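You operate a simulated robot arm through the tools that you are given. There is no shell and no other tool. Be economical: measure what you need, move in short steps, check, and stop when the job is done.

Carry out the task below with a simulated robot arm. There is one attempt and no reset: what you move stays moved.

TASK
Put things in order on the top of the packing table. At the end: the brown belt from the top of the packing table stands where the grey paper ball stood; the grey paper ball from the top of the packing table is on the brown carton; the green small towel from the top of the packing table stands where the brown belt stood; the blue clothes peg from the top of the packing table stands where the green small towel stood; whatever was shut is shut again. Leave all else as you found it, and nothing knocked over.
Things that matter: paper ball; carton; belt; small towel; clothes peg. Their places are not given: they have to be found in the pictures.

It is judged by the outcome, as a careful person would: the job done as asked, and still so three seconds after it is handed in. It fails if anything else is knocked over, pushed out of place, dropped, spilled or broken.

THE ROBOT
A 7-joint arm with a two-finger parallel gripper, fixed in place. Base frame: the origin is at the foot of the arm, x ahead of it, y to its left, z up; the work surface is at about z = 0.7. Lengths are in m, angles in degrees, forces in N, time in s.
With the tool pointing down near the work surface it reaches from about 0.28 to 0.68 m from the base axis. Its first joint turns from -66.0 to 66.0 degrees. Payload 1.57 kg.
Tool frame: the origin (TCP) lies between the finger pads and is the grasp point; the fingertips stand 0.03 m ahead of it; z points along the fingers, y is the line along which they close. The gripper opens to 0.11 m. The fingers are 0.024 m wide and 0.012 m thick; the gripper's body (0.048 by 0.112 m) begins 0.078 m behind the TCP.
Orientation is that of the tool frame in the base frame, as a unit quaternion [w, x, y, z]. With the fingers straight down and closing along the base's y, the tool's x points along the base's -x, its y along +y and its z along -z.

THE INTERFACE
- The arm moves only by the tool play_rows. Its argument "targets" is a list of rows, each an object of numbers (a shift or turn left out is 0, a gripper value left out holds the last): "x", "y", "z": the shift along the tool's x, y, z in mm; "ax", "ay", "az": the turn, a rotation vector about the tool's x, y, z in degrees; "grip": the opening, from 0 (shut) to 1 (fully open). In form: [{"x": .., "y": .., "z": .., "ax": .., "ay": .., "az": .., "grip": ..}, ...]. A call has 1 to 20 rows; each row is the pose to reach, as a shift and turn from the pose commanded when the call began, along the tool's axes at that moment. A row lasts 0.2 s, in which the tool goes at most 0.05 m and 8.6 degrees; a call with a longer step from one row to the next is refused whole, and so is a gripper value outside its range. A pose out of reach is approached as far as the arm can. The call stops where the force on the tool passes 40 N (or 10 N more than at its start, if that is more) or the arm is blocked; 0.2 s more then pass. The fingers move at their own pace (about 0.108 m/s each) and stop on an object; they squeeze with about 29 N. The grip force told is the motor's: it shows also when the fingers shut on nothing. Time passes only in rows, and 0.2 s behind the last, so rows that repeat a pose let the fingers close. It gives the time, the measured TCP pose, the force on the tool (base axes), the opening and the grip force at its end, in the units of the frame above (readings bear some noise), and new pictures: "pictures" is both (left out), scene, wrist or none.
- Cameras (640 x 400 px; columns grow to the right, rows downward): "scene" is fixed at [0.1648, -0.4082, 1.4059]; the picture's right is [0.73, -0.68, 0.00], its down [-0.41, -0.44, -0.80] and it looks along [0.55, 0.58, -0.60] (base axes); focal length 360 px, centre (320, 200). "wrist" rides on the gripper at [-0.036, 0, -0.08] in the tool frame; the picture's right is [0.00, -1.00, 0.00], its down [0.97, 0.00, -0.24] and it looks along [0.24, 0.00, 0.97] (tool axes); focal length 218 px, centre (320, 200).
- pixel_to_xyz(camera, pixels): for up to 12 pixels [column, row] of the newest picture of that camera ("zoom" is the newest enlarged one), the place [x, y, z] in the base frame of the surface seen there, good to about 0.002 m, but the place of the scene camera against the robot may be out by one fixed shift of up to 0.018 m in any direction. No time passes.
- zoom(camera, box): a new picture of the part [left, top, right, bottom] of that camera's present view, enlarged. No time passes.
- finish_job(): hands the job in; it is judged then, once.

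Work in short steps. Measure before you move; look again where a grasp or a placing could have gone wrong, and mend it. You have 80 turns and 120 pictures in all, those below and enlarged ones among them. Open the gripper and draw the arm clear of the work before you hand the job in, unless the task says otherwise; then end with one line.

The tools are called after ">>>" as name(argument=value, ...) on one line, values as JSON. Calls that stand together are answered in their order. play_rows: Moves the arm, as the interface text tells. Its arguments: {"type":"object","properties":{"targets":{"type":"array","items":{"type":"object","properties":{"x":{"type":"number"},"y":{"type":"number"},"z":{"type":"number"},"ax":{"type":"number"},"ay":{"type":"number"},"az":{"type":"number"},"grip":{"type":"number"}}}},"pictures":{"type":"string","enum":["both","scene","wrist","none"]}},"required":["targets"]} The other tools are called the same way: pixel_to_xyz (camera, pixels) gives the place of the surface under pixels of a picture; zoom (camera, box) takes an enlarged picture of a part of a camera's view; finish_job () hands the job in.

At the start:

```text
clock: 0.0
tool_pos: [0.4411, 0.136, 0.9676]
tool_rot: [0.0, 0.0, 1.0, 0.0]
force: [0.4, -0.8, 0.0]
finger_gap: 0.11
finger_force: 0.1
```

scene: 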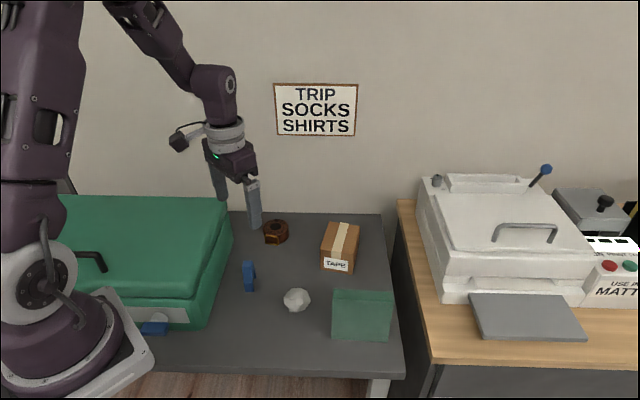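
wrist: 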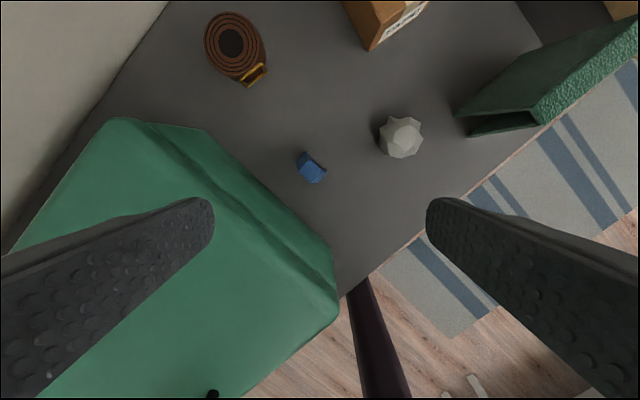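

The pictures show the belt at about (276,232), carton (340,247), peg (249,277), paper ball (297,300) and towel (361,315) in the scene view. I'll enlarge that part and measure.

>>> zoom(camera="scene", box=[200, 200, 420, 360])

>>> zoom(camera="wrist", box=[180, 0, 640, 220])

>>> pixel_to_xyz(camera="wrist", pixels=[[231, 40], [215, 40], [255, 75], [311, 168], [300, 155], [325, 178], [401, 138], [300, 230], [385, 15], [465, 115], [535, 120], [580, 75]])

>>> pixel_to_xyz(camera="scene", pixels=[[276, 223], [270, 240], [249, 262], [297, 295], [333, 290], [392, 292], [331, 338], [389, 340], [325, 224], [358, 226], [321, 268], [351, 272]])

```text
2.50 times, centred on (310, 280) of scene
```

zoom: 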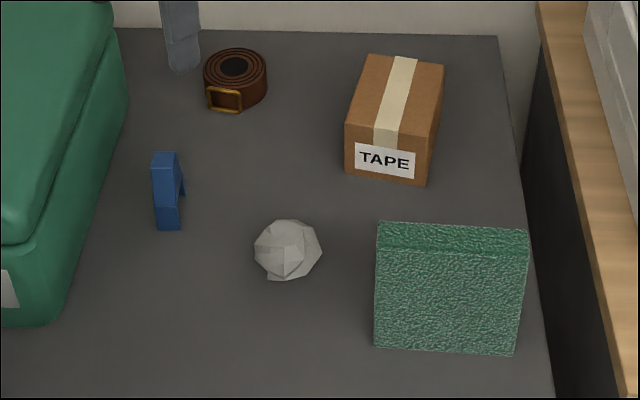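

```text
1.39 times, centred on (410, 110) of wrist
```

zoom: 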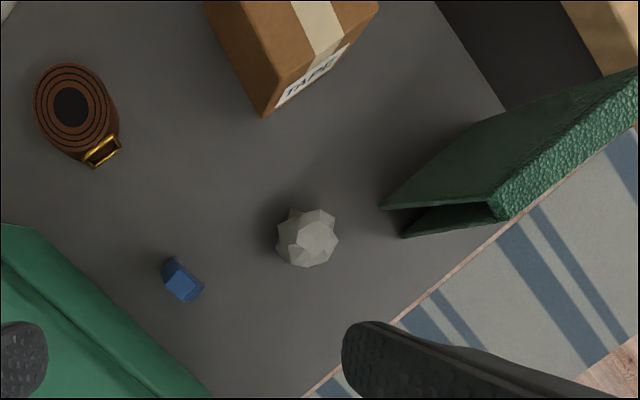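

```text
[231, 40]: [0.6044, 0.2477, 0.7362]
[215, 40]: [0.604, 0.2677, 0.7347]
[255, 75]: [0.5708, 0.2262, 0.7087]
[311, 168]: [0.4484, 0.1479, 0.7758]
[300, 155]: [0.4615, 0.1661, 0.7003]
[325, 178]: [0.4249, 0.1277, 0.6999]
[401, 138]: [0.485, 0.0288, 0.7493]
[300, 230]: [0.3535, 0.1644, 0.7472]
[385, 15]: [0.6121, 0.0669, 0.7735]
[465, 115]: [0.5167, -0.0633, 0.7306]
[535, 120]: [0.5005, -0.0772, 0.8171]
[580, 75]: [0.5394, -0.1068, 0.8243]
```

```text
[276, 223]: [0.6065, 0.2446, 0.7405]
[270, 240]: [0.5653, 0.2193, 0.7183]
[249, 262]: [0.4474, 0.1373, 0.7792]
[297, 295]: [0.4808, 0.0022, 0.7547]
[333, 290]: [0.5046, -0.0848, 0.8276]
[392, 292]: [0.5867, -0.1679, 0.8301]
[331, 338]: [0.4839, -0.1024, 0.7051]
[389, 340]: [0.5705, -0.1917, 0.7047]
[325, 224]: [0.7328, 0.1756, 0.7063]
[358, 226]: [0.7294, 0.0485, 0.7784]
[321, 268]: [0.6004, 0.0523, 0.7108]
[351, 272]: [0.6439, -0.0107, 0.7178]
```

I'll move the tool over the table's middle to get a better wrist view of the ball, carton and towel.

>>> play_rows(targets=[{"x": -22, "y": -35}, {"x": -45, "y": -70}, {"x": -67, "y": -105}, {"x": -67, "y": -105}], pictures="wrist")

```text
clock: 1.0
tool_pos: [0.5052, 0.032, 0.9679]
tool_rot: [0.001, 0.0, 1.0, 0.0]
force: [0.4, 0.7, 0.6]
finger_gap: 0.11
finger_force: 0.1
```

wrist: 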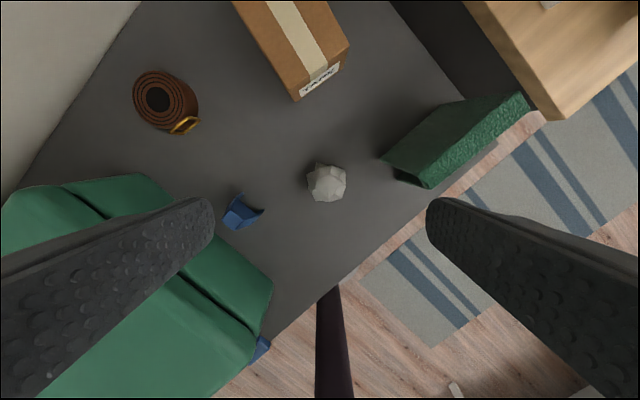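

>>> zoom(camera="wrist", box=[100, 0, 560, 290])

>>> pixel_to_xyz(camera="wrist", pixels=[[327, 183], [310, 170], [345, 188], [325, 200], [330, 164], [385, 160], [425, 186], [430, 165], [410, 150], [525, 95], [530, 115], [470, 130]])

>>> pixel_to_xyz(camera="wrist", pixels=[[158, 98], [134, 100], [186, 85], [165, 130], [150, 73], [187, 123], [240, 205], [238, 212], [232, 222], [262, 210], [298, 98], [348, 45]])

>>> pixel_to_xyz(camera="wrist", pixels=[[300, 80], [340, 48], [234, 5], [320, 5], [290, 20], [310, 60]])

```text
1.38 times, centred on (330, 145) of wrist
```

zoom: 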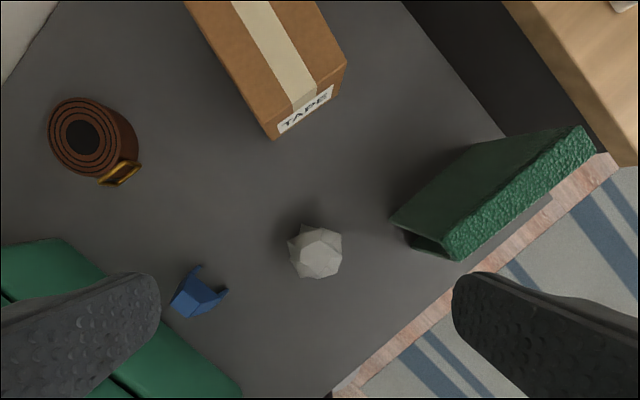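

```text
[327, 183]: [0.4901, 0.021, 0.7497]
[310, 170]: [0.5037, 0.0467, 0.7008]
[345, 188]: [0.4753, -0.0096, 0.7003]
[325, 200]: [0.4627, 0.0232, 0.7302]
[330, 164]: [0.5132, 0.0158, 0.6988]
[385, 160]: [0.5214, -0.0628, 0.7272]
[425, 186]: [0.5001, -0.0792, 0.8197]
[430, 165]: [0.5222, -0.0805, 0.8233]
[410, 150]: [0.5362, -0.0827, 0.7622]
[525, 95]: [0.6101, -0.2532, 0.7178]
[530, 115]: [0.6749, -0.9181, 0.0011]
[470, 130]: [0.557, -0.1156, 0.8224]
```

```text
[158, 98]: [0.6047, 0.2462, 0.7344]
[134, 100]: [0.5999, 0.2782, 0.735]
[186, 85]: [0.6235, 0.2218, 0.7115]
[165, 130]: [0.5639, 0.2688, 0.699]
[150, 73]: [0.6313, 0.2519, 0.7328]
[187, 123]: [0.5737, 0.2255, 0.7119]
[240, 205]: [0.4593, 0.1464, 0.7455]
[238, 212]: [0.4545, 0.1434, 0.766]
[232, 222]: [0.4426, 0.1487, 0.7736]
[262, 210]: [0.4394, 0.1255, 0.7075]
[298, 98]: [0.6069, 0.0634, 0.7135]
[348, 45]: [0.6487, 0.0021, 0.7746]
```

```text
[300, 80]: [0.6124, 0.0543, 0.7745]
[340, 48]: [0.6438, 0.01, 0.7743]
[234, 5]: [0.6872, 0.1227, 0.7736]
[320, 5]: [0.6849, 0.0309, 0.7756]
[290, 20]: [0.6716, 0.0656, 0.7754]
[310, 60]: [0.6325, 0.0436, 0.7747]
```

Ball centre comes out at about (0.486, 0.020, 0.725) from two views; carton top is at z≈0.775. I go down above the ball with the fingers partly open and check.

>>> play_rows(targets=[{"x": 10, "y": -5, "z": 40, "grip": 0.8}, {"x": 22, "y": -11, "z": 85}, {"x": 22, "y": -11, "z": 130}, {"x": 22, "y": -11, "z": 150}, {"x": 22, "y": -11, "z": 150}])

```text
clock: 2.2
tool_pos: [0.4856, 0.0176, 0.8163]
tool_rot: [0.0, 0.0, 1.0, 0.001]
force: [-0.1, 0.7, 0.1]
finger_gap: 0.088
finger_force: 0.0
```

scene: 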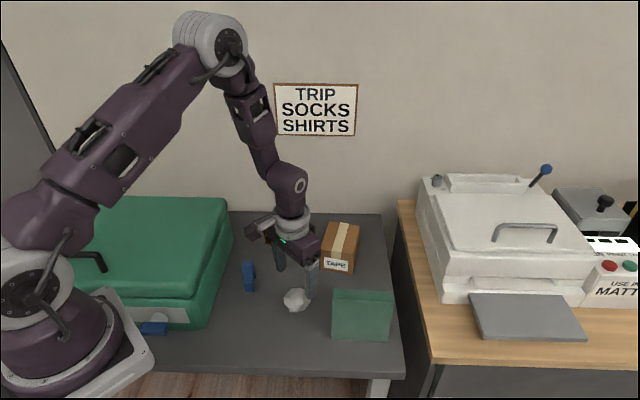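
wrist: 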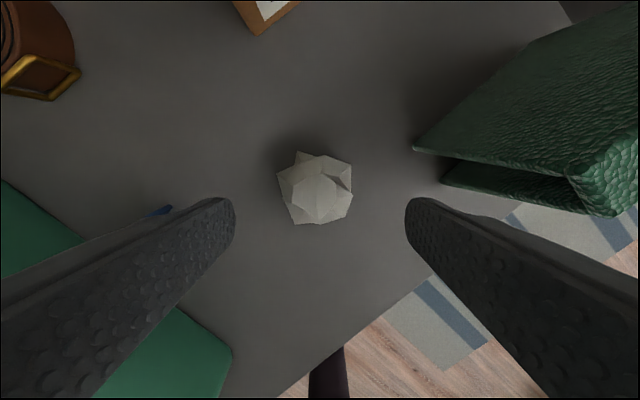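

>>> pixel_to_xyz(camera="wrist", pixels=[[315, 195], [280, 185], [350, 185], [315, 160], [315, 220], [415, 150], [590, 190], [450, 182]])

```text
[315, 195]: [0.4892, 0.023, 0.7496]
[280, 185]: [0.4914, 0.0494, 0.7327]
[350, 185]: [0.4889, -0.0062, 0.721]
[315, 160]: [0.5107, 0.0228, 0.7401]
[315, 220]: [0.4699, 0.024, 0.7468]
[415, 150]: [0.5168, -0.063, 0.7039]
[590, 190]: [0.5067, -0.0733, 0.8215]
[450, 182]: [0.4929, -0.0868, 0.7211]
```

Ball centre about (0.489, 0.021), width 0.056. I descend to TCP z≈0.737 and close.

>>> play_rows(targets=[{"x": -3, "y": 3, "z": 30}, {"x": -3, "y": 3, "z": 60}, {"x": -3, "y": 3, "z": 80}, {"x": -3, "y": 3, "z": 80}, {"x": -3, "y": 3, "z": 80, "grip": 0.4}, {"x": -3, "y": 3, "z": 80, "grip": 0.4}, {"x": -3, "y": 3, "z": 80, "grip": 0.4}], pictures="wrist")

```text
clock: 3.8
tool_pos: [0.4887, 0.0232, 0.7368]
tool_rot: [0.001, 0.0, 1.0, 0.001]
force: [0.4, -0.2, -0.6]
finger_gap: 0.0512
finger_force: 29.4
```

wrist: 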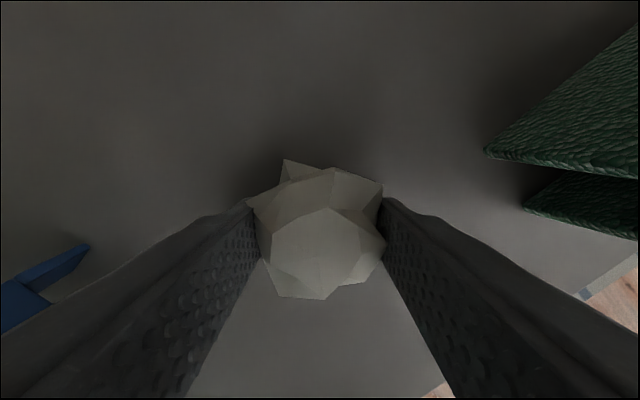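

Ball held (gap 51 mm). Lift and carry over the carton.

>>> play_rows(targets=[{"z": -45}, {"z": -90}, {"z": -140}, {"x": -40, "y": 8, "z": -150}, {"x": -80, "y": 16, "z": -150}, {"x": -120, "y": 24, "z": -150}, {"x": -155, "y": 32, "z": -150}, {"x": -171, "y": 36, "z": -150}, {"x": -171, "y": 36, "z": -150}])

```text
clock: 5.8
tool_pos: [0.6571, 0.0581, 0.8879]
tool_rot: [0.0, 0.0, 1.0, 0.0]
force: [1.0, -0.3, -0.7]
finger_gap: 0.044
finger_force: 0.1
```

scene: 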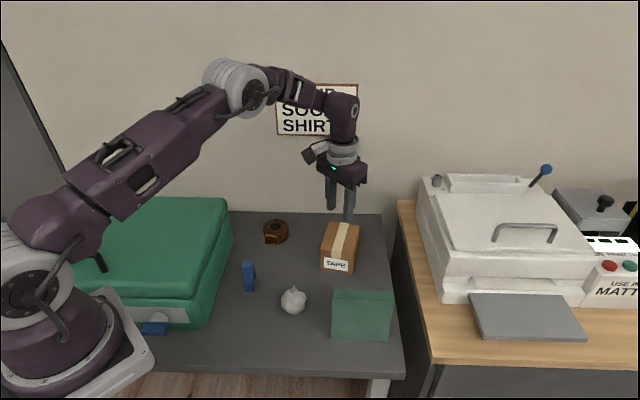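
wrist: 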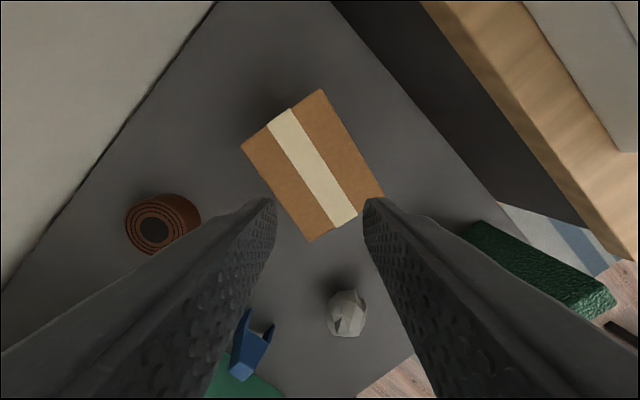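

The ball slipped out on the lift (gap 44 mm, no grip force); it still stands near its place at scene (293,300). I measure the carton now and the ball, then regrasp.

>>> pixel_to_xyz(camera="wrist", pixels=[[242, 146], [321, 90], [383, 196], [313, 240], [312, 166], [347, 305], [330, 315], [366, 315], [347, 335], [160, 227], [475, 225], [605, 300]])

>>> zoom(camera="scene", box=[240, 250, 400, 350])

```text
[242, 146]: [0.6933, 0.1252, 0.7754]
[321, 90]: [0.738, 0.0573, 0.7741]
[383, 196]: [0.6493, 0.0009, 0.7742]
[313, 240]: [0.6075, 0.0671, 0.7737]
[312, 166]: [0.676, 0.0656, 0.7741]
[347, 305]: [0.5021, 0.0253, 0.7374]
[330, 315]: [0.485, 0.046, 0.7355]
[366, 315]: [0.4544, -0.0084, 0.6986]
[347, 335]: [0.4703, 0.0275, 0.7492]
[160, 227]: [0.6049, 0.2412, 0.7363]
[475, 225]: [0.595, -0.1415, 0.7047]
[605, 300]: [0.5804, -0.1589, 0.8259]
```

```text
4.00 times, centred on (320, 300) of scene
```

zoom: 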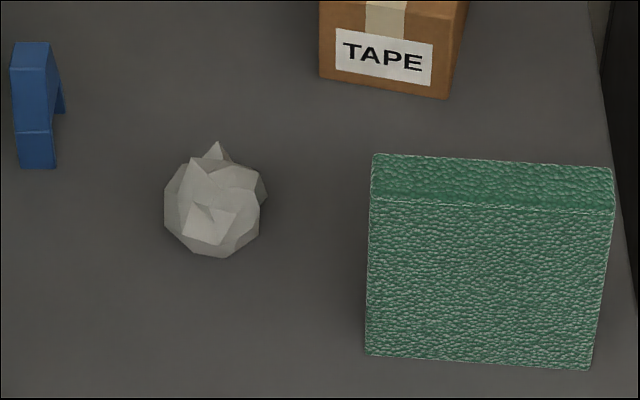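

Back above the ball for a fresh look.

>>> play_rows(targets=[{"x": 40, "y": -8, "grip": 0.8}, {"x": 80, "y": -16}, {"x": 120, "y": -25}, {"x": 155, "y": -34}, {"x": 174, "y": -37, "z": 30}, {"x": 174, "y": -37, "z": 55}, {"x": 174, "y": -37, "z": 55}], pictures="wrist")

```text
clock: 7.4
tool_pos: [0.4861, 0.0194, 0.8321]
tool_rot: [0.0, 0.001, 1.0, -0.001]
force: [-0.4, 0.2, 0.2]
finger_gap: 0.0879
finger_force: 0.1
```

wrist: 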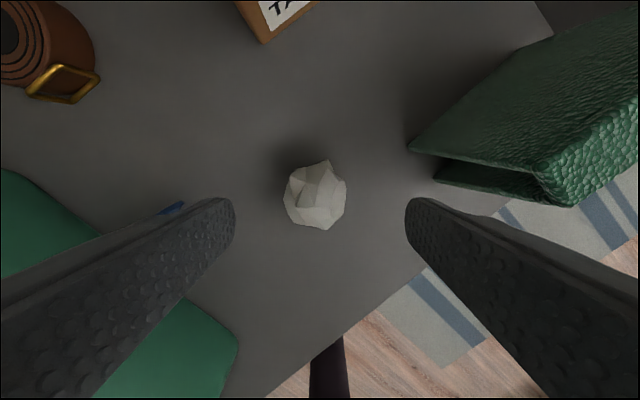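

>>> zoom(camera="wrist", box=[250, 145, 380, 245])

>>> pixel_to_xyz(camera="wrist", pixels=[[315, 195], [287, 193], [343, 193], [315, 165], [322, 226], [308, 182], [328, 163]])

```text
4.00 times, centred on (315, 195) of wrist
```

zoom: 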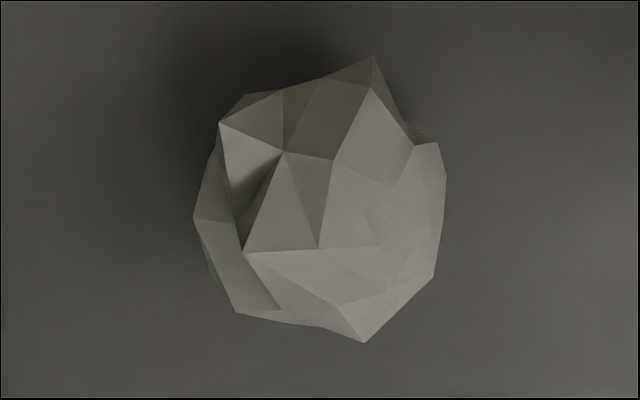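

```text
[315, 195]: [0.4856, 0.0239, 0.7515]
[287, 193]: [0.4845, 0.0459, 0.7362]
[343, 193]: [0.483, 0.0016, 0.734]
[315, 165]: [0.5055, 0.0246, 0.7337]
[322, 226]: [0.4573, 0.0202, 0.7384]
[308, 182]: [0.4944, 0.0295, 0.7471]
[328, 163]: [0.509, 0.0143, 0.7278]
```

Ball centre now about (0.483, 0.0235). I grasp lower (TCP 0.732), close fully, and lift a little slowly to test.

>>> play_rows(targets=[{"x": 3, "y": 3, "z": 40}, {"x": 3, "y": 3, "z": 80}, {"x": 3, "y": 3, "z": 100}, {"x": 3, "y": 3, "z": 100}, {"x": 3, "y": 3, "z": 100, "grip": 0}, {"x": 3, "y": 3, "z": 100}, {"x": 3, "y": 3, "z": 100}, {"x": 3, "y": 3, "z": 100}, {"x": 3, "y": 3, "z": 94}, {"x": 3, "y": 3, "z": 85}, {"x": 3, "y": 3, "z": 75}, {"x": 3, "y": 3, "z": 60}])

```text
clock: 10.0
tool_pos: [0.4817, 0.026, 0.7737]
tool_rot: [0.0, 0.0, 1.0, 0.0]
force: [0.6, 0.8, 0.5]
finger_gap: 0.0556
finger_force: 28.4
```

scene: 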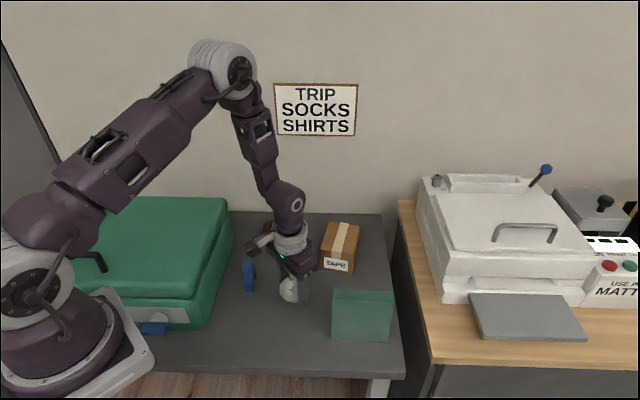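
wrist: 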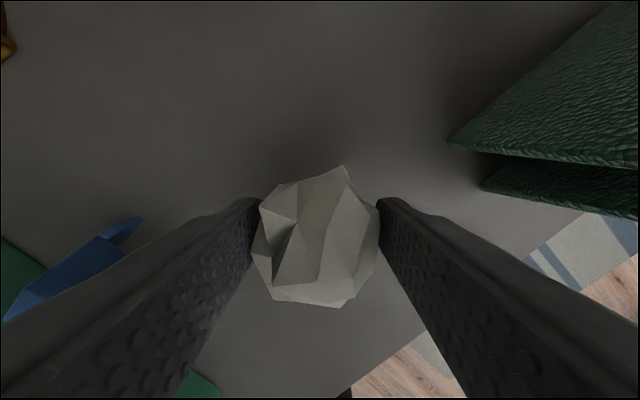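

Held (28 N, gap 56 mm). I raise and carry it smoothly over the carton centre (0.671, 0.063).

>>> play_rows(targets=[{"z": -20}, {"z": -50}, {"z": -80}, {"z": -105}, {"x": -20, "y": 4, "z": -105}, {"x": -50, "y": 10, "z": -105}, {"x": -80, "y": 16, "z": -105}, {"x": -110, "y": 22, "z": -105}, {"x": -140, "y": 28, "z": -105}, {"x": -170, "y": 33, "z": -105}, {"x": -184, "y": 37, "z": -105}, {"x": -188, "y": 38, "z": -105}, {"x": -188, "y": 38, "z": -105}])

```text
clock: 12.8
tool_pos: [0.671, 0.0629, 0.8799]
tool_rot: [0.0, 0.0, 1.0, 0.0]
force: [0.0, -0.3, -0.3]
finger_gap: 0.0557
finger_force: 29.1
```

scene: 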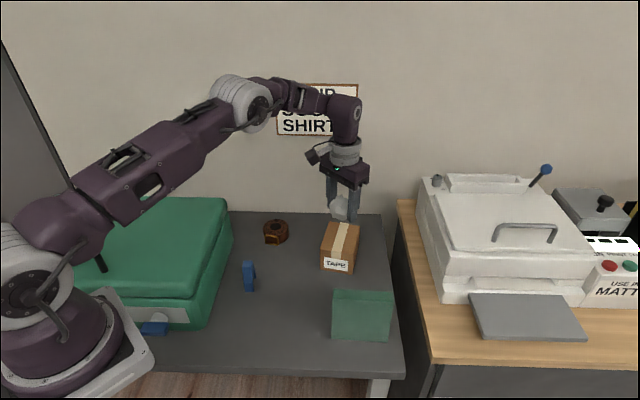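
wrist: 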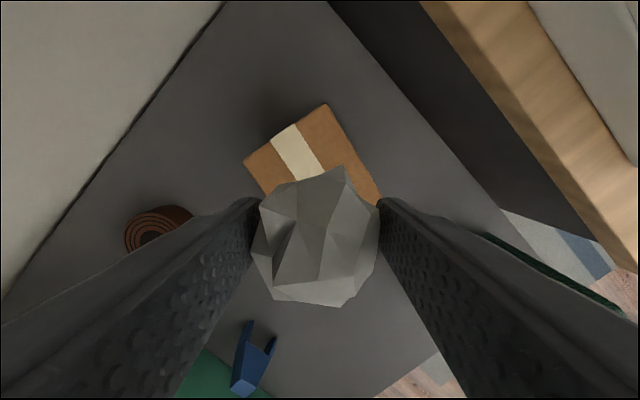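

Lower so the ball just touches the carton top (TCP≈0.808), then open gently.

>>> play_rows(targets=[{"z": 25}, {"z": 45}, {"z": 58}, {"z": 66}, {"z": 70}, {"z": 72}, {"z": 72}], pictures="scene")

```text
clock: 14.4
tool_pos: [0.6713, 0.0636, 0.8079]
tool_rot: [0.003, 0.0, 1.0, 0.0]
force: [-3.6, -0.6, 28.4]
finger_gap: 0.0558
finger_force: 29.0
```

scene: 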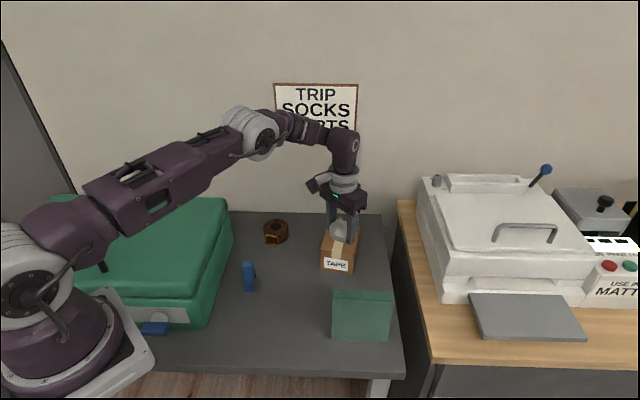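

Contact is made (28 N); I ease up 1.5 mm, open slowly and rise.

>>> play_rows(targets=[{"z": -1.5}, {"z": -1.5, "grip": 0.5}, {"z": -1.5, "grip": 0.55}, {"z": -1.5, "grip": 0.62}, {"z": -1.5, "grip": 0.75}, {"z": -1.5, "grip": 0.75}, {"z": -20, "grip": 0.75}, {"z": -50}, {"z": -90}, {"z": -90}])

```text
clock: 16.6
tool_pos: [0.671, 0.0634, 0.8967]
tool_rot: [-0.001, 0.0, 1.0, 0.0]
force: [1.2, -0.5, 0.5]
finger_gap: 0.0825
finger_force: 0.1
```

scene: 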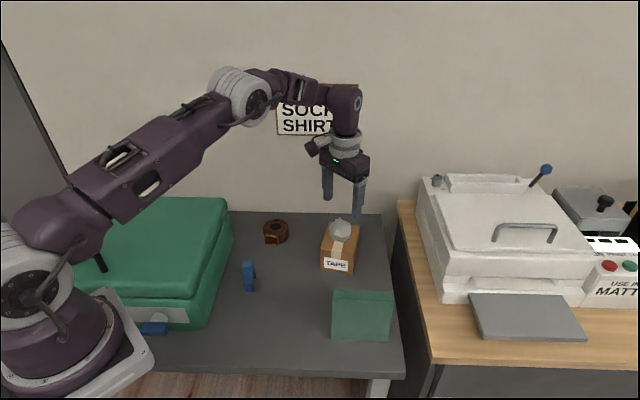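
wrist: 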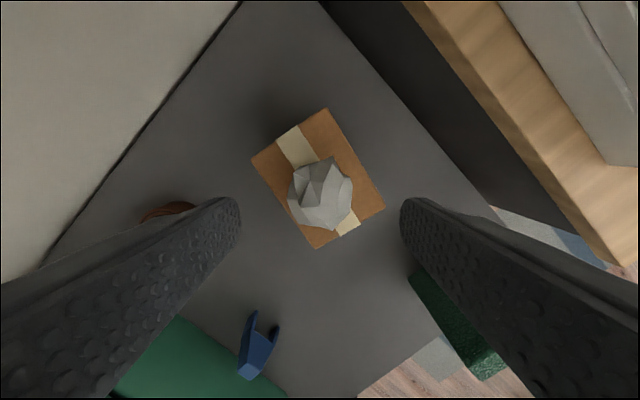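

The ball rests on the carton. Next, the belt: move above it for a look.

>>> play_rows(targets=[{"z": -20, "grip": 1.0}, {"x": 20, "y": 40, "z": -20}, {"x": 40, "y": 80, "z": -20}, {"x": 55, "y": 120, "z": -20}, {"x": 66, "y": 160, "z": -20}, {"x": 70, "y": 182, "z": -10}, {"x": 70, "y": 182, "z": -10}])

```text
clock: 18.2
tool_pos: [0.5987, 0.2448, 0.9056]
tool_rot: [0.0, 0.001, 1.0, 0.0]
force: [-0.3, 0.0, -0.4]
finger_gap: 0.1099
finger_force: 0.1
```

scene: 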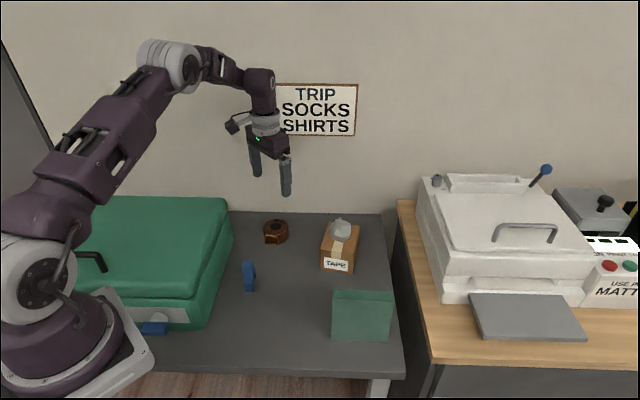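
wrist: 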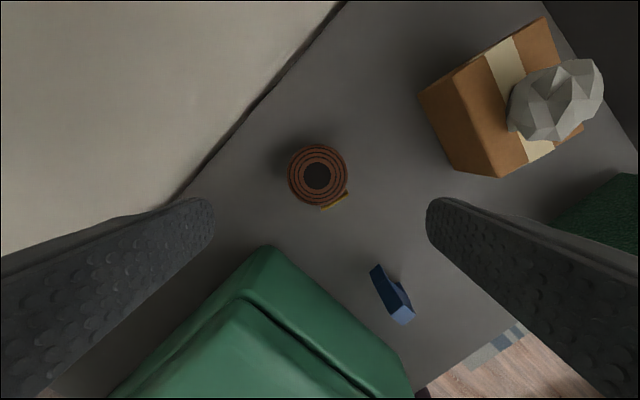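

>>> zoom(camera="wrist", box=[200, 120, 440, 270])

>>> pixel_to_xyz(camera="wrist", pixels=[[317, 150], [317, 203], [291, 175], [345, 175], [335, 202], [180, 198], [265, 247], [270, 265], [317, 176]])

```text
2.67 times, centred on (320, 195) of wrist
```

zoom: 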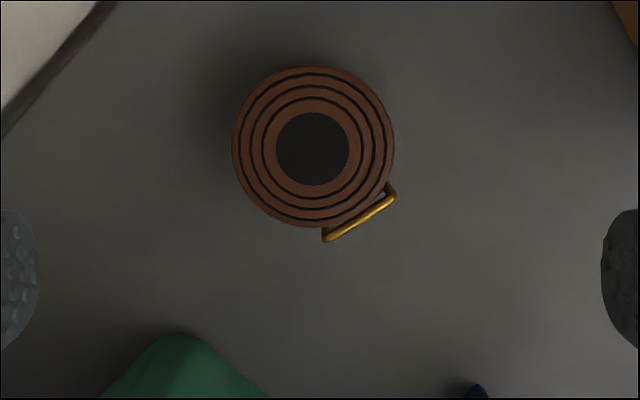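

```text
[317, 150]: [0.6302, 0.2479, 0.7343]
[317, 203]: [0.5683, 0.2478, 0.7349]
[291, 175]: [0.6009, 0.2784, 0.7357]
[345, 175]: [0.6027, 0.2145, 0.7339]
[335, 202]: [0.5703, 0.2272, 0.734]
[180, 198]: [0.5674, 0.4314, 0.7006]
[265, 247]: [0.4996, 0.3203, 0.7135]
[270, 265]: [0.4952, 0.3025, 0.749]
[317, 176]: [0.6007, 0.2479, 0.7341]
```

Belt coil: centre (0.600, 0.247), diameter 65 mm, buckle toward (-x,-y). I turn the tool 24° so the fingers miss the buckle, and descend.

>>> play_rows(targets=[{"x": -1, "y": 2, "z": 30, "az": -8}, {"x": -1, "y": 2, "z": 60, "az": -16}, {"x": -1, "y": 2, "z": 90, "az": -24}, {"x": -1, "y": 2, "z": 100, "az": -24}, {"x": -1, "y": 2, "z": 100, "az": -24}], pictures="wrist")

```text
clock: 19.4
tool_pos: [0.6019, 0.2466, 0.8062]
tool_rot: [-0.001, -0.208, 0.978, 0.0]
force: [0.3, 0.3, 0.1]
finger_gap: 0.11
finger_force: 0.1
```

wrist: 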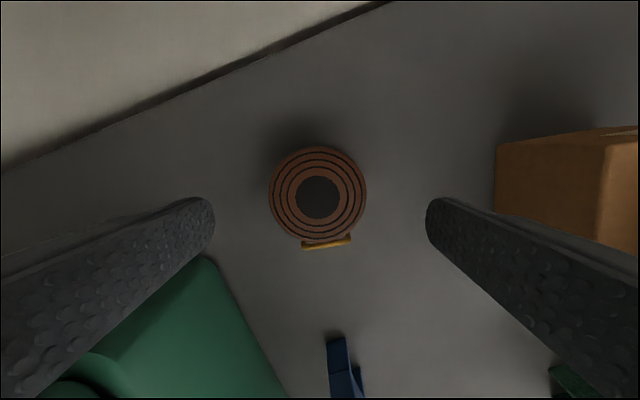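

>>> pixel_to_xyz(camera="wrist", pixels=[[317, 197], [272, 195], [364, 195], [317, 148], [317, 238], [210, 257]])

```text
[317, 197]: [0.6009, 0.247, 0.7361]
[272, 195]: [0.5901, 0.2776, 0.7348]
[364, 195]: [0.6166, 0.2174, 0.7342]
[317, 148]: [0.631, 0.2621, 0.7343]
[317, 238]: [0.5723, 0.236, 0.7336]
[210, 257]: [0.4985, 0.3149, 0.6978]
```

Centred. Descend and close; small test lift.

>>> play_rows(targets=[{"z": 30}, {"z": 58}, {"z": 71}, {"z": 71}, {"z": 71, "grip": 0}, {"z": 71}, {"z": 71}, {"z": 71}, {"z": 64}, {"z": 52}, {"z": 35}, {"z": 35}])

```text
clock: 22.0
tool_pos: [0.6019, 0.2468, 0.7709]
tool_rot: [0.0, -0.207, 0.978, 0.0]
force: [-0.1, 0.6, -1.2]
finger_gap: 0.0699
finger_force: 29.0
```

scene: 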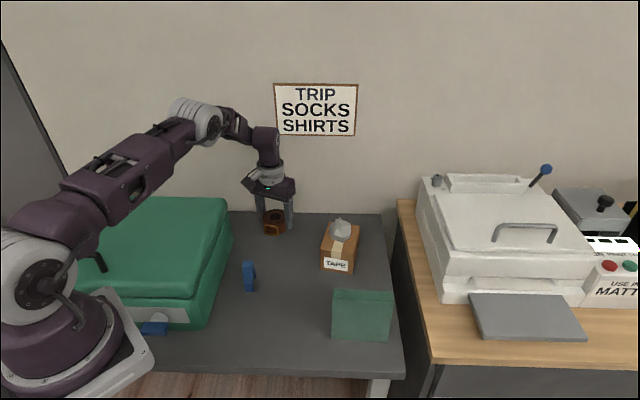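
wrist: 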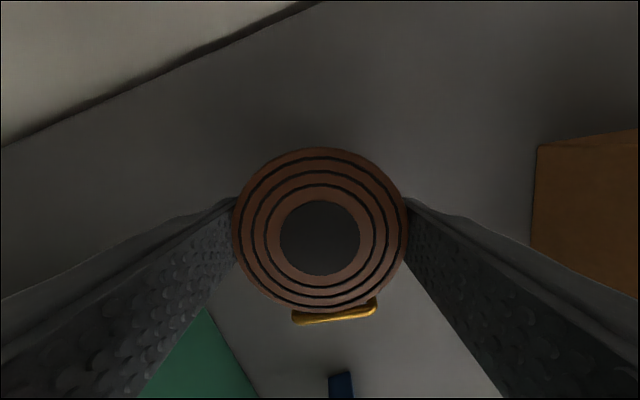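

Belt held level. Lift to z≈0.87 and carry to above the ball's old place (0.488, 0.022).

>>> play_rows(targets=[{"z": -30}, {"z": -70}, {"z": -100}, {"x": 20, "y": -16, "z": -100}, {"x": 49, "y": -40, "z": -100}, {"x": 78, "y": -64, "z": -100}, {"x": 108, "y": -88, "z": -100}, {"x": 137, "y": -112, "z": -100}, {"x": 166, "y": -136, "z": -100}, {"x": 187, "y": -152, "z": -100}, {"x": 195.6, "y": -159.3, "z": -100}, {"x": 195.6, "y": -159.3, "z": -100}])

```text
clock: 24.6
tool_pos: [0.4874, 0.0204, 0.8703]
tool_rot: [0.0, -0.208, 0.978, -0.001]
force: [0.8, 0.0, -1.1]
finger_gap: 0.0701
finger_force: 29.4
```

scene: 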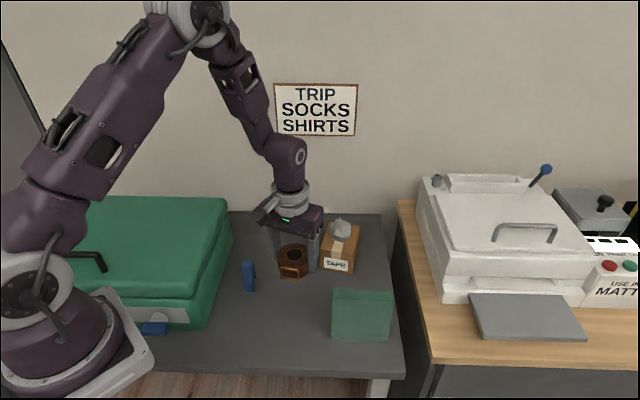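
wrist: 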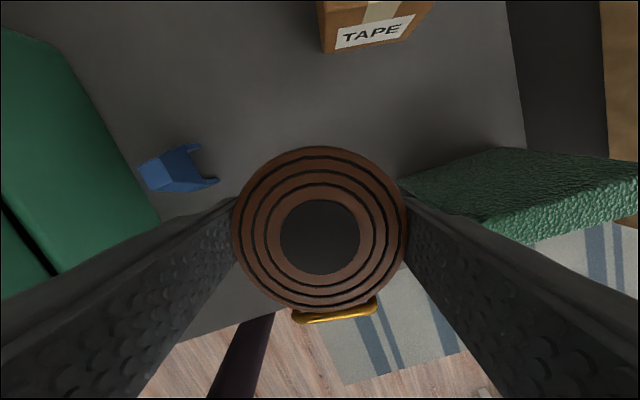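

Lower to the table height (TCP≈0.736), then open just enough and rise.

>>> play_rows(targets=[{"z": 40}, {"z": 80}, {"z": 110}, {"z": 126}, {"z": 132}, {"z": 134}, {"z": 134}, {"z": 134, "grip": 0.7}, {"z": 134, "grip": 0.78}, {"z": 134, "grip": 0.82}, {"z": 134}, {"z": 110}, {"z": 70}, {"z": 30}, {"z": 0}, {"z": -20}, {"z": -20}])

```text
clock: 28.2
tool_pos: [0.488, 0.0199, 0.8912]
tool_rot: [0.0, -0.208, 0.978, 0.0]
force: [-0.3, 0.7, 0.5]
finger_gap: 0.0904
finger_force: 0.1
```

scene: 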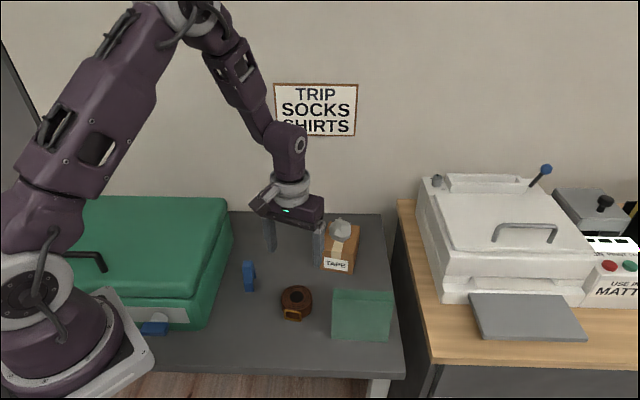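
wrist: 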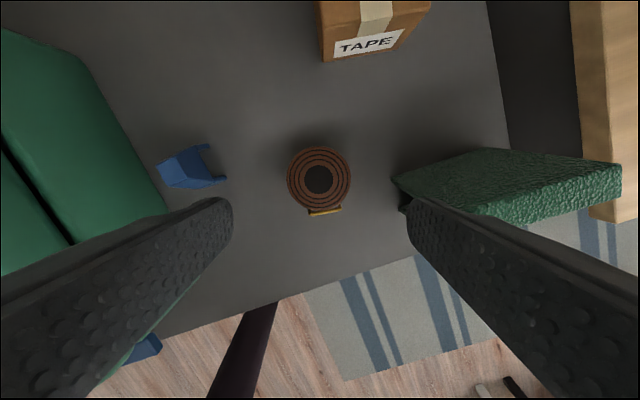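

Belt stands at the ball's old place. Next the towel: go up above it, turning so the fingers close across its thin direction (about +69° tool z).

>>> play_rows(targets=[{"z": -40, "az": 8, "grip": 1}, {"y": -20, "z": -80, "az": 16}, {"y": -50, "z": -90, "az": 24}, {"y": -80, "z": -90, "az": 32}, {"y": -110, "z": -90, "az": 40}, {"y": -135, "z": -90, "az": 48}, {"y": -150, "z": -90, "az": 56}, {"x": 1, "y": -155, "z": -90, "az": 64}, {"x": 1, "y": -155, "z": -90, "az": 69}, {"x": 1, "y": -155, "z": -90, "az": 69}])

```text
clock: 30.4
tool_pos: [0.5502, -0.1223, 0.9814]
tool_rot: [0.0, 0.384, 0.923, 0.0]
force: [-0.1, 0.2, 0.4]
finger_gap: 0.11
finger_force: 0.0
```

scene: 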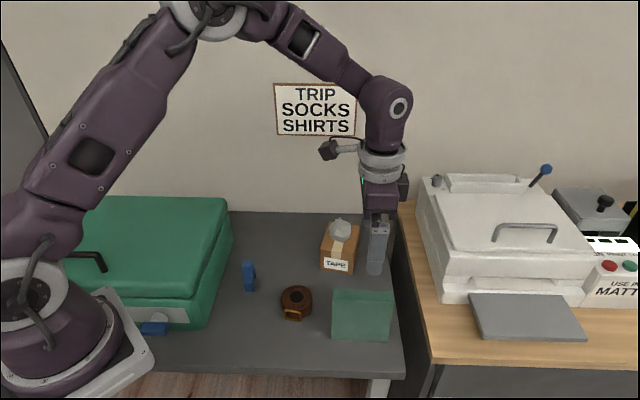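
wrist: 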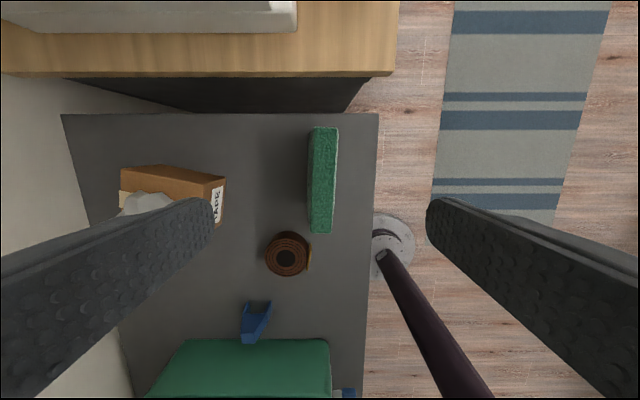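

>>> zoom(camera="wrist", box=[240, 110, 400, 260])

>>> pixel_to_xyz(camera="wrist", pixels=[[317, 131], [335, 131], [313, 229], [331, 229], [323, 180], [314, 180], [334, 180], [309, 180], [378, 115], [372, 250]])

```text
2.67 times, centred on (320, 185) of wrist
```

zoom: 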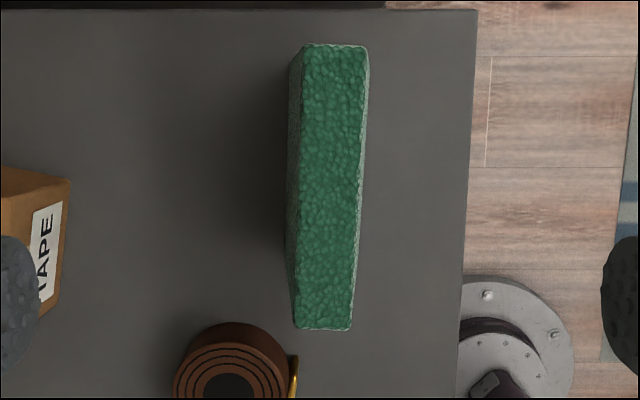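

```text
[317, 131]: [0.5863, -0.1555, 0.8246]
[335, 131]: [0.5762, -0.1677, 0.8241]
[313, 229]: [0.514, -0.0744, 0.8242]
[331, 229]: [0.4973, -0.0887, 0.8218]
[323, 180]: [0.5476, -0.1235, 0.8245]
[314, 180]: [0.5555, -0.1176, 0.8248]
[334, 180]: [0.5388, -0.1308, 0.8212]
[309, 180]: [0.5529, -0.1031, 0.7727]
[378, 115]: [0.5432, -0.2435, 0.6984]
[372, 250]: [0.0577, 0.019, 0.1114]
```

Towel top: centre (0.5435, -0.1215), 110 × 22 mm, top z 0.8245, along -46.6°. I centre and descend to TCP 0.795, then close.

>>> play_rows(targets=[{"x": 5, "y": -4, "z": 45, "az": 1.6}, {"x": 5, "y": -4, "z": 90, "az": 1.6}, {"x": 5, "y": -4, "z": 120, "az": 1.6}, {"x": 5, "y": -4, "z": 120, "az": 1.6}], pictures="wrist")

```text
clock: 31.4
tool_pos: [0.5436, -0.1203, 0.8615]
tool_rot: [0.001, 0.395, 0.919, 0.0]
force: [0.0, 0.0, 0.0]
finger_gap: 0.1101
finger_force: 0.0
```

wrist: 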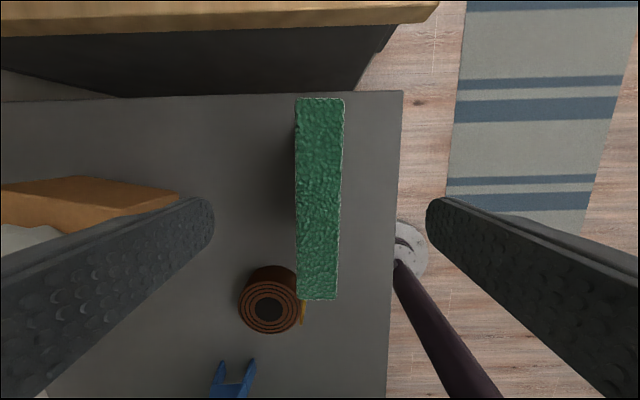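

Well aligned. Descend, close, test lift.

>>> play_rows(targets=[{"z": 35}, {"z": 60}, {"z": 68}, {"z": 68}, {"z": 68, "grip": 0}, {"z": 68}, {"z": 68}, {"z": 68}, {"z": 68}, {"z": 60}, {"z": 48}, {"z": 30}, {"z": 30}])

```text
clock: 34.2
tool_pos: [0.5428, -0.12, 0.8308]
tool_rot: [0.0, 0.395, 0.918, 0.001]
force: [-0.1, -0.6, -1.1]
finger_gap: 0.035
finger_force: 29.2
```

scene: 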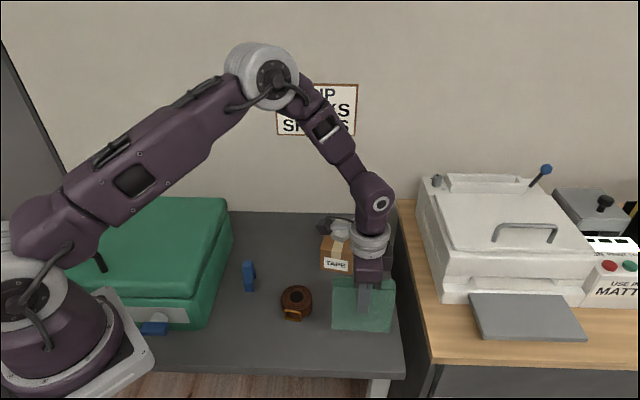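
wrist: 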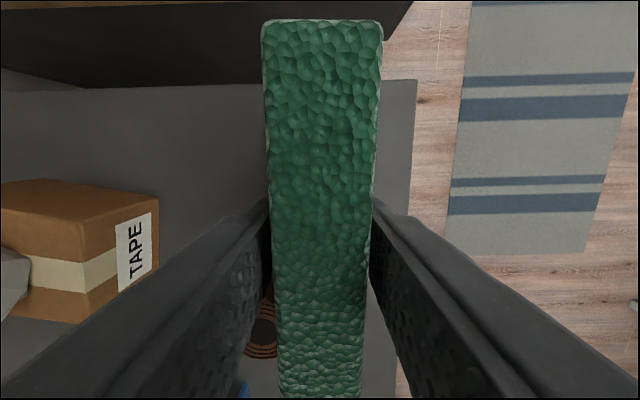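

Towel held (35 mm). Lift to z≈0.96 and carry, clear above everything, to over the belt's old place (0.602, 0.248).

>>> play_rows(targets=[{"z": -30}, {"z": -70}, {"z": -110}, {"z": -130}, {"x": 10, "y": 13, "z": -130}, {"x": 26, "y": 34, "z": -130}, {"x": 45, "y": 59, "z": -130}, {"x": 65, "y": 85, "z": -130}, {"x": 85, "y": 111, "z": -130}, {"x": 105, "y": 137, "z": -130}, {"x": 125, "y": 163, "z": -130}, {"x": 145, "y": 189, "z": -130}, {"x": 165, "y": 216, "z": -130}, {"x": 185, "y": 242, "z": -130}, {"x": 203, "y": 265, "z": -130}, {"x": 218, "y": 285, "z": -130}, {"x": 226.6, "y": 296, "z": -130}, {"x": 226.6, "y": 296, "z": -130}])

```text
clock: 38.0
tool_pos: [0.6013, 0.2493, 0.9606]
tool_rot: [0.0, 0.396, 0.918, 0.0]
force: [0.2, 0.7, -0.7]
finger_gap: 0.0351
finger_force: 29.1
```

scene: 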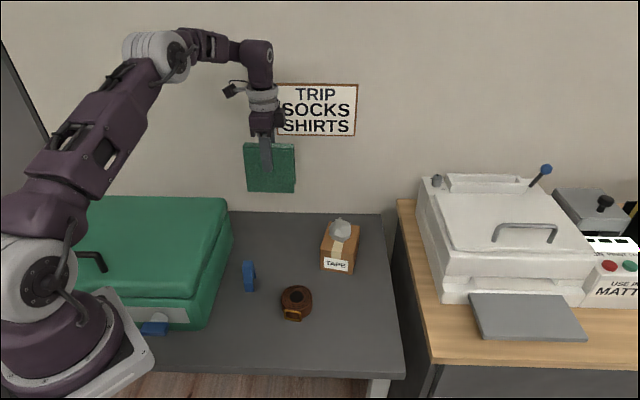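
wrist: 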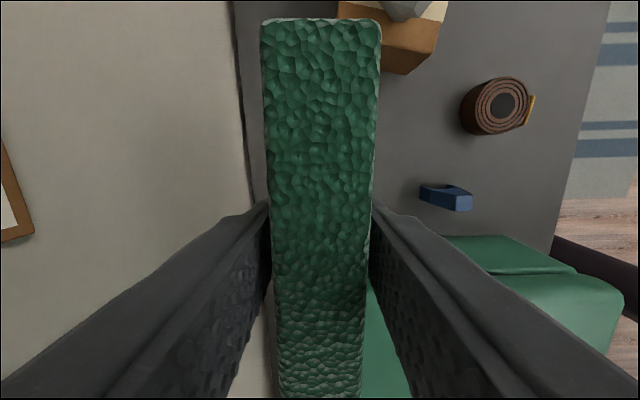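

Over the place. Lower to TCP≈0.795 slowly at the end.

>>> play_rows(targets=[{"z": 40}, {"z": 80}, {"z": 120}, {"z": 145}, {"z": 157}, {"z": 163}, {"z": 165}, {"z": 165}])

```text
clock: 39.8
tool_pos: [0.6013, 0.2478, 0.7963]
tool_rot: [0.0, 0.395, 0.919, 0.0]
force: [-0.2, -0.9, -0.6]
finger_gap: 0.0351
finger_force: 28.9
```

scene: 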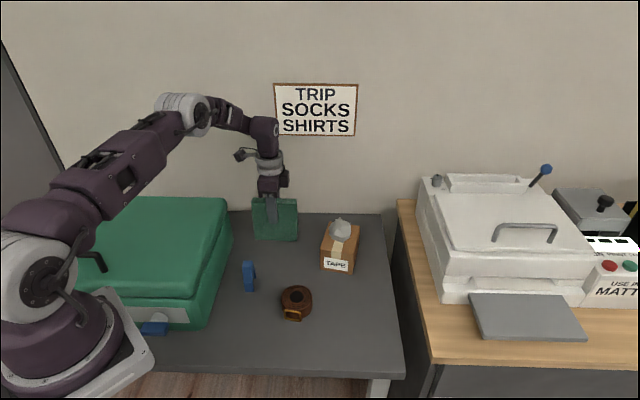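
wrist: 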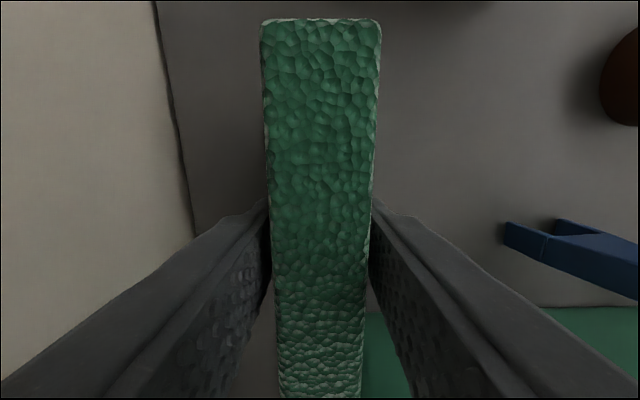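

No contact yet; ease down 1–3 mm.

>>> play_rows(targets=[{"z": 1}, {"z": 2}, {"z": 2.5}, {"z": 2.5}], pictures="none")

```text
clock: 40.8
tool_pos: [0.6029, 0.249, 0.7937]
tool_rot: [0.0, 0.395, 0.918, 0.0]
force: [-6.3, -3.9, 21.9]
finger_gap: 0.0348
finger_force: 28.7
```

Contact (22 N). Ease up 0.7 mm, open, and rise straight.

>>> play_rows(targets=[{"z": -0.7}, {"z": -0.7, "grip": 0.35}, {"z": -0.7, "grip": 0.45}, {"z": -0.7, "grip": 0.6}, {"z": -0.7, "grip": 0.6}, {"z": -20}, {"z": -50}, {"z": -90}, {"z": -130}, {"z": -150}, {"z": -150}])

```text
clock: 43.2
tool_pos: [0.6032, 0.248, 0.9446]
tool_rot: [0.0, 0.396, 0.918, 0.0]
force: [0.0, -0.6, 0.1]
finger_gap: 0.0658
finger_force: 0.1
```

scene: 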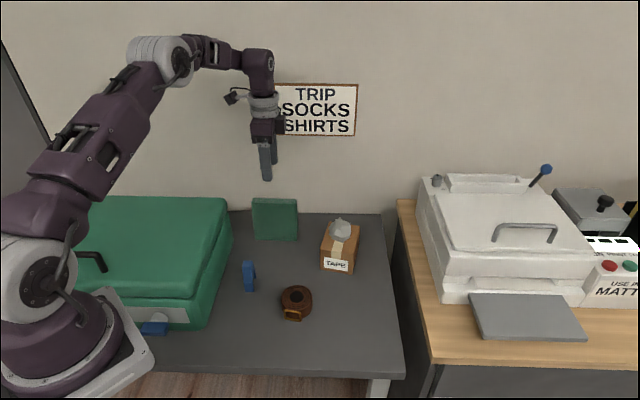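
wrist: 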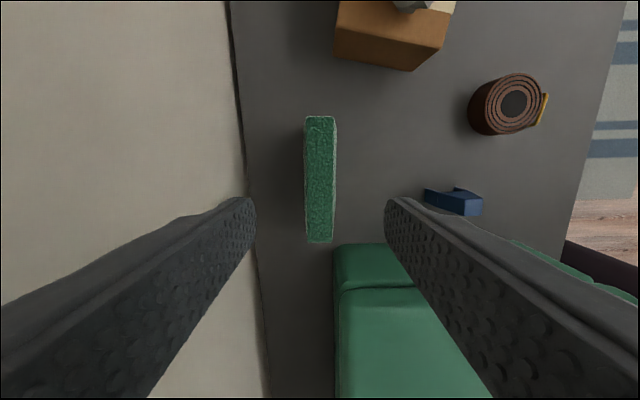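

Towel stands at the belt's old place. Now the peg: move over it and turn back to the neutral yaw to look.

>>> play_rows(targets=[{"z": -10, "az": -8}, {"x": 6, "y": -30, "z": -10, "az": -16}, {"x": 12, "y": -70, "z": -10, "az": -24}, {"x": 20, "y": -110, "z": -10, "az": -32}, {"x": 28, "y": -150, "z": -10, "az": -40}, {"x": 34, "y": -186, "z": -10, "az": -46.6}, {"x": 34, "y": -186, "z": -10, "az": -46.6}], pictures="wrist")

```text
clock: 44.8
tool_pos: [0.4445, 0.1471, 0.9552]
tool_rot: [0.0, -0.001, 1.0, 0.0]
force: [0.2, -0.7, -0.3]
finger_gap: 0.066
finger_force: 0.0
```

wrist: 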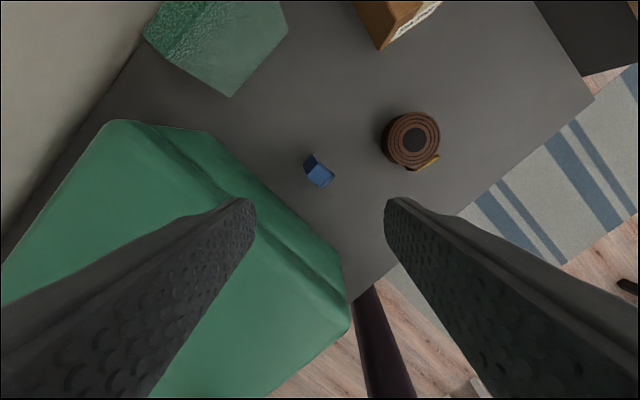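

>>> zoom(camera="wrist", box=[280, 140, 360, 200])

>>> pixel_to_xyz(camera="wrist", pixels=[[320, 175], [312, 155], [305, 163], [333, 178], [320, 186], [310, 172], [323, 167], [240, 165], [300, 222], [340, 255], [270, 200]])

>>> zoom(camera="scene", box=[220, 250, 280, 300])

```text
6.67 times, centred on (320, 170) of wrist
```

zoom: 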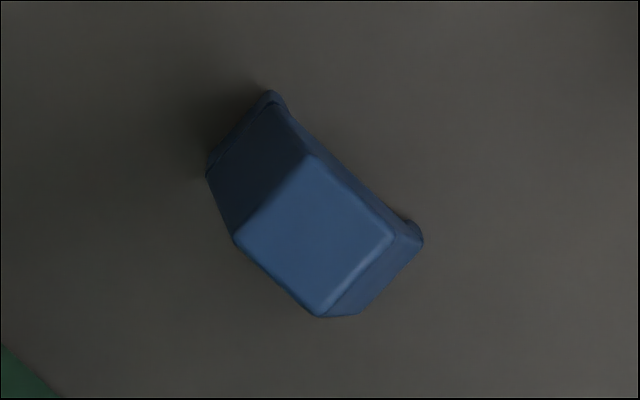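

```text
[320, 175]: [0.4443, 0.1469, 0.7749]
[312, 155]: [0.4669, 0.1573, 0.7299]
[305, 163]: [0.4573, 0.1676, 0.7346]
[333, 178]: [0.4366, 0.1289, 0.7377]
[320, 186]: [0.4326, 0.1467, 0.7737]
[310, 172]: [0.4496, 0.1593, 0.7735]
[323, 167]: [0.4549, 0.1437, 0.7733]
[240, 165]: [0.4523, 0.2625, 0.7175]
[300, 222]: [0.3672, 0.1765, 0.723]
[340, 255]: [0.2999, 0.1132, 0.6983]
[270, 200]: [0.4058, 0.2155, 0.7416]
```

```text
8.00 times, centred on (250, 275) of scene
```

zoom: 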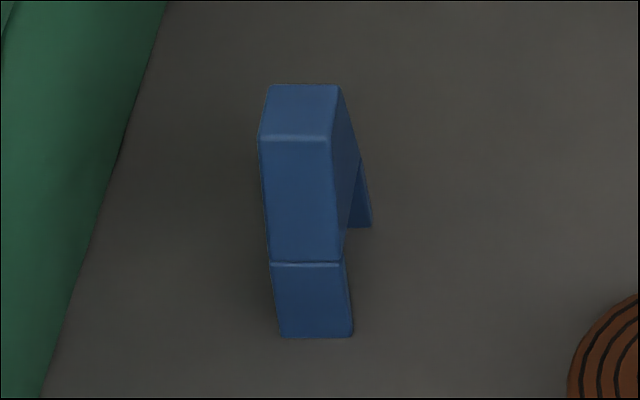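

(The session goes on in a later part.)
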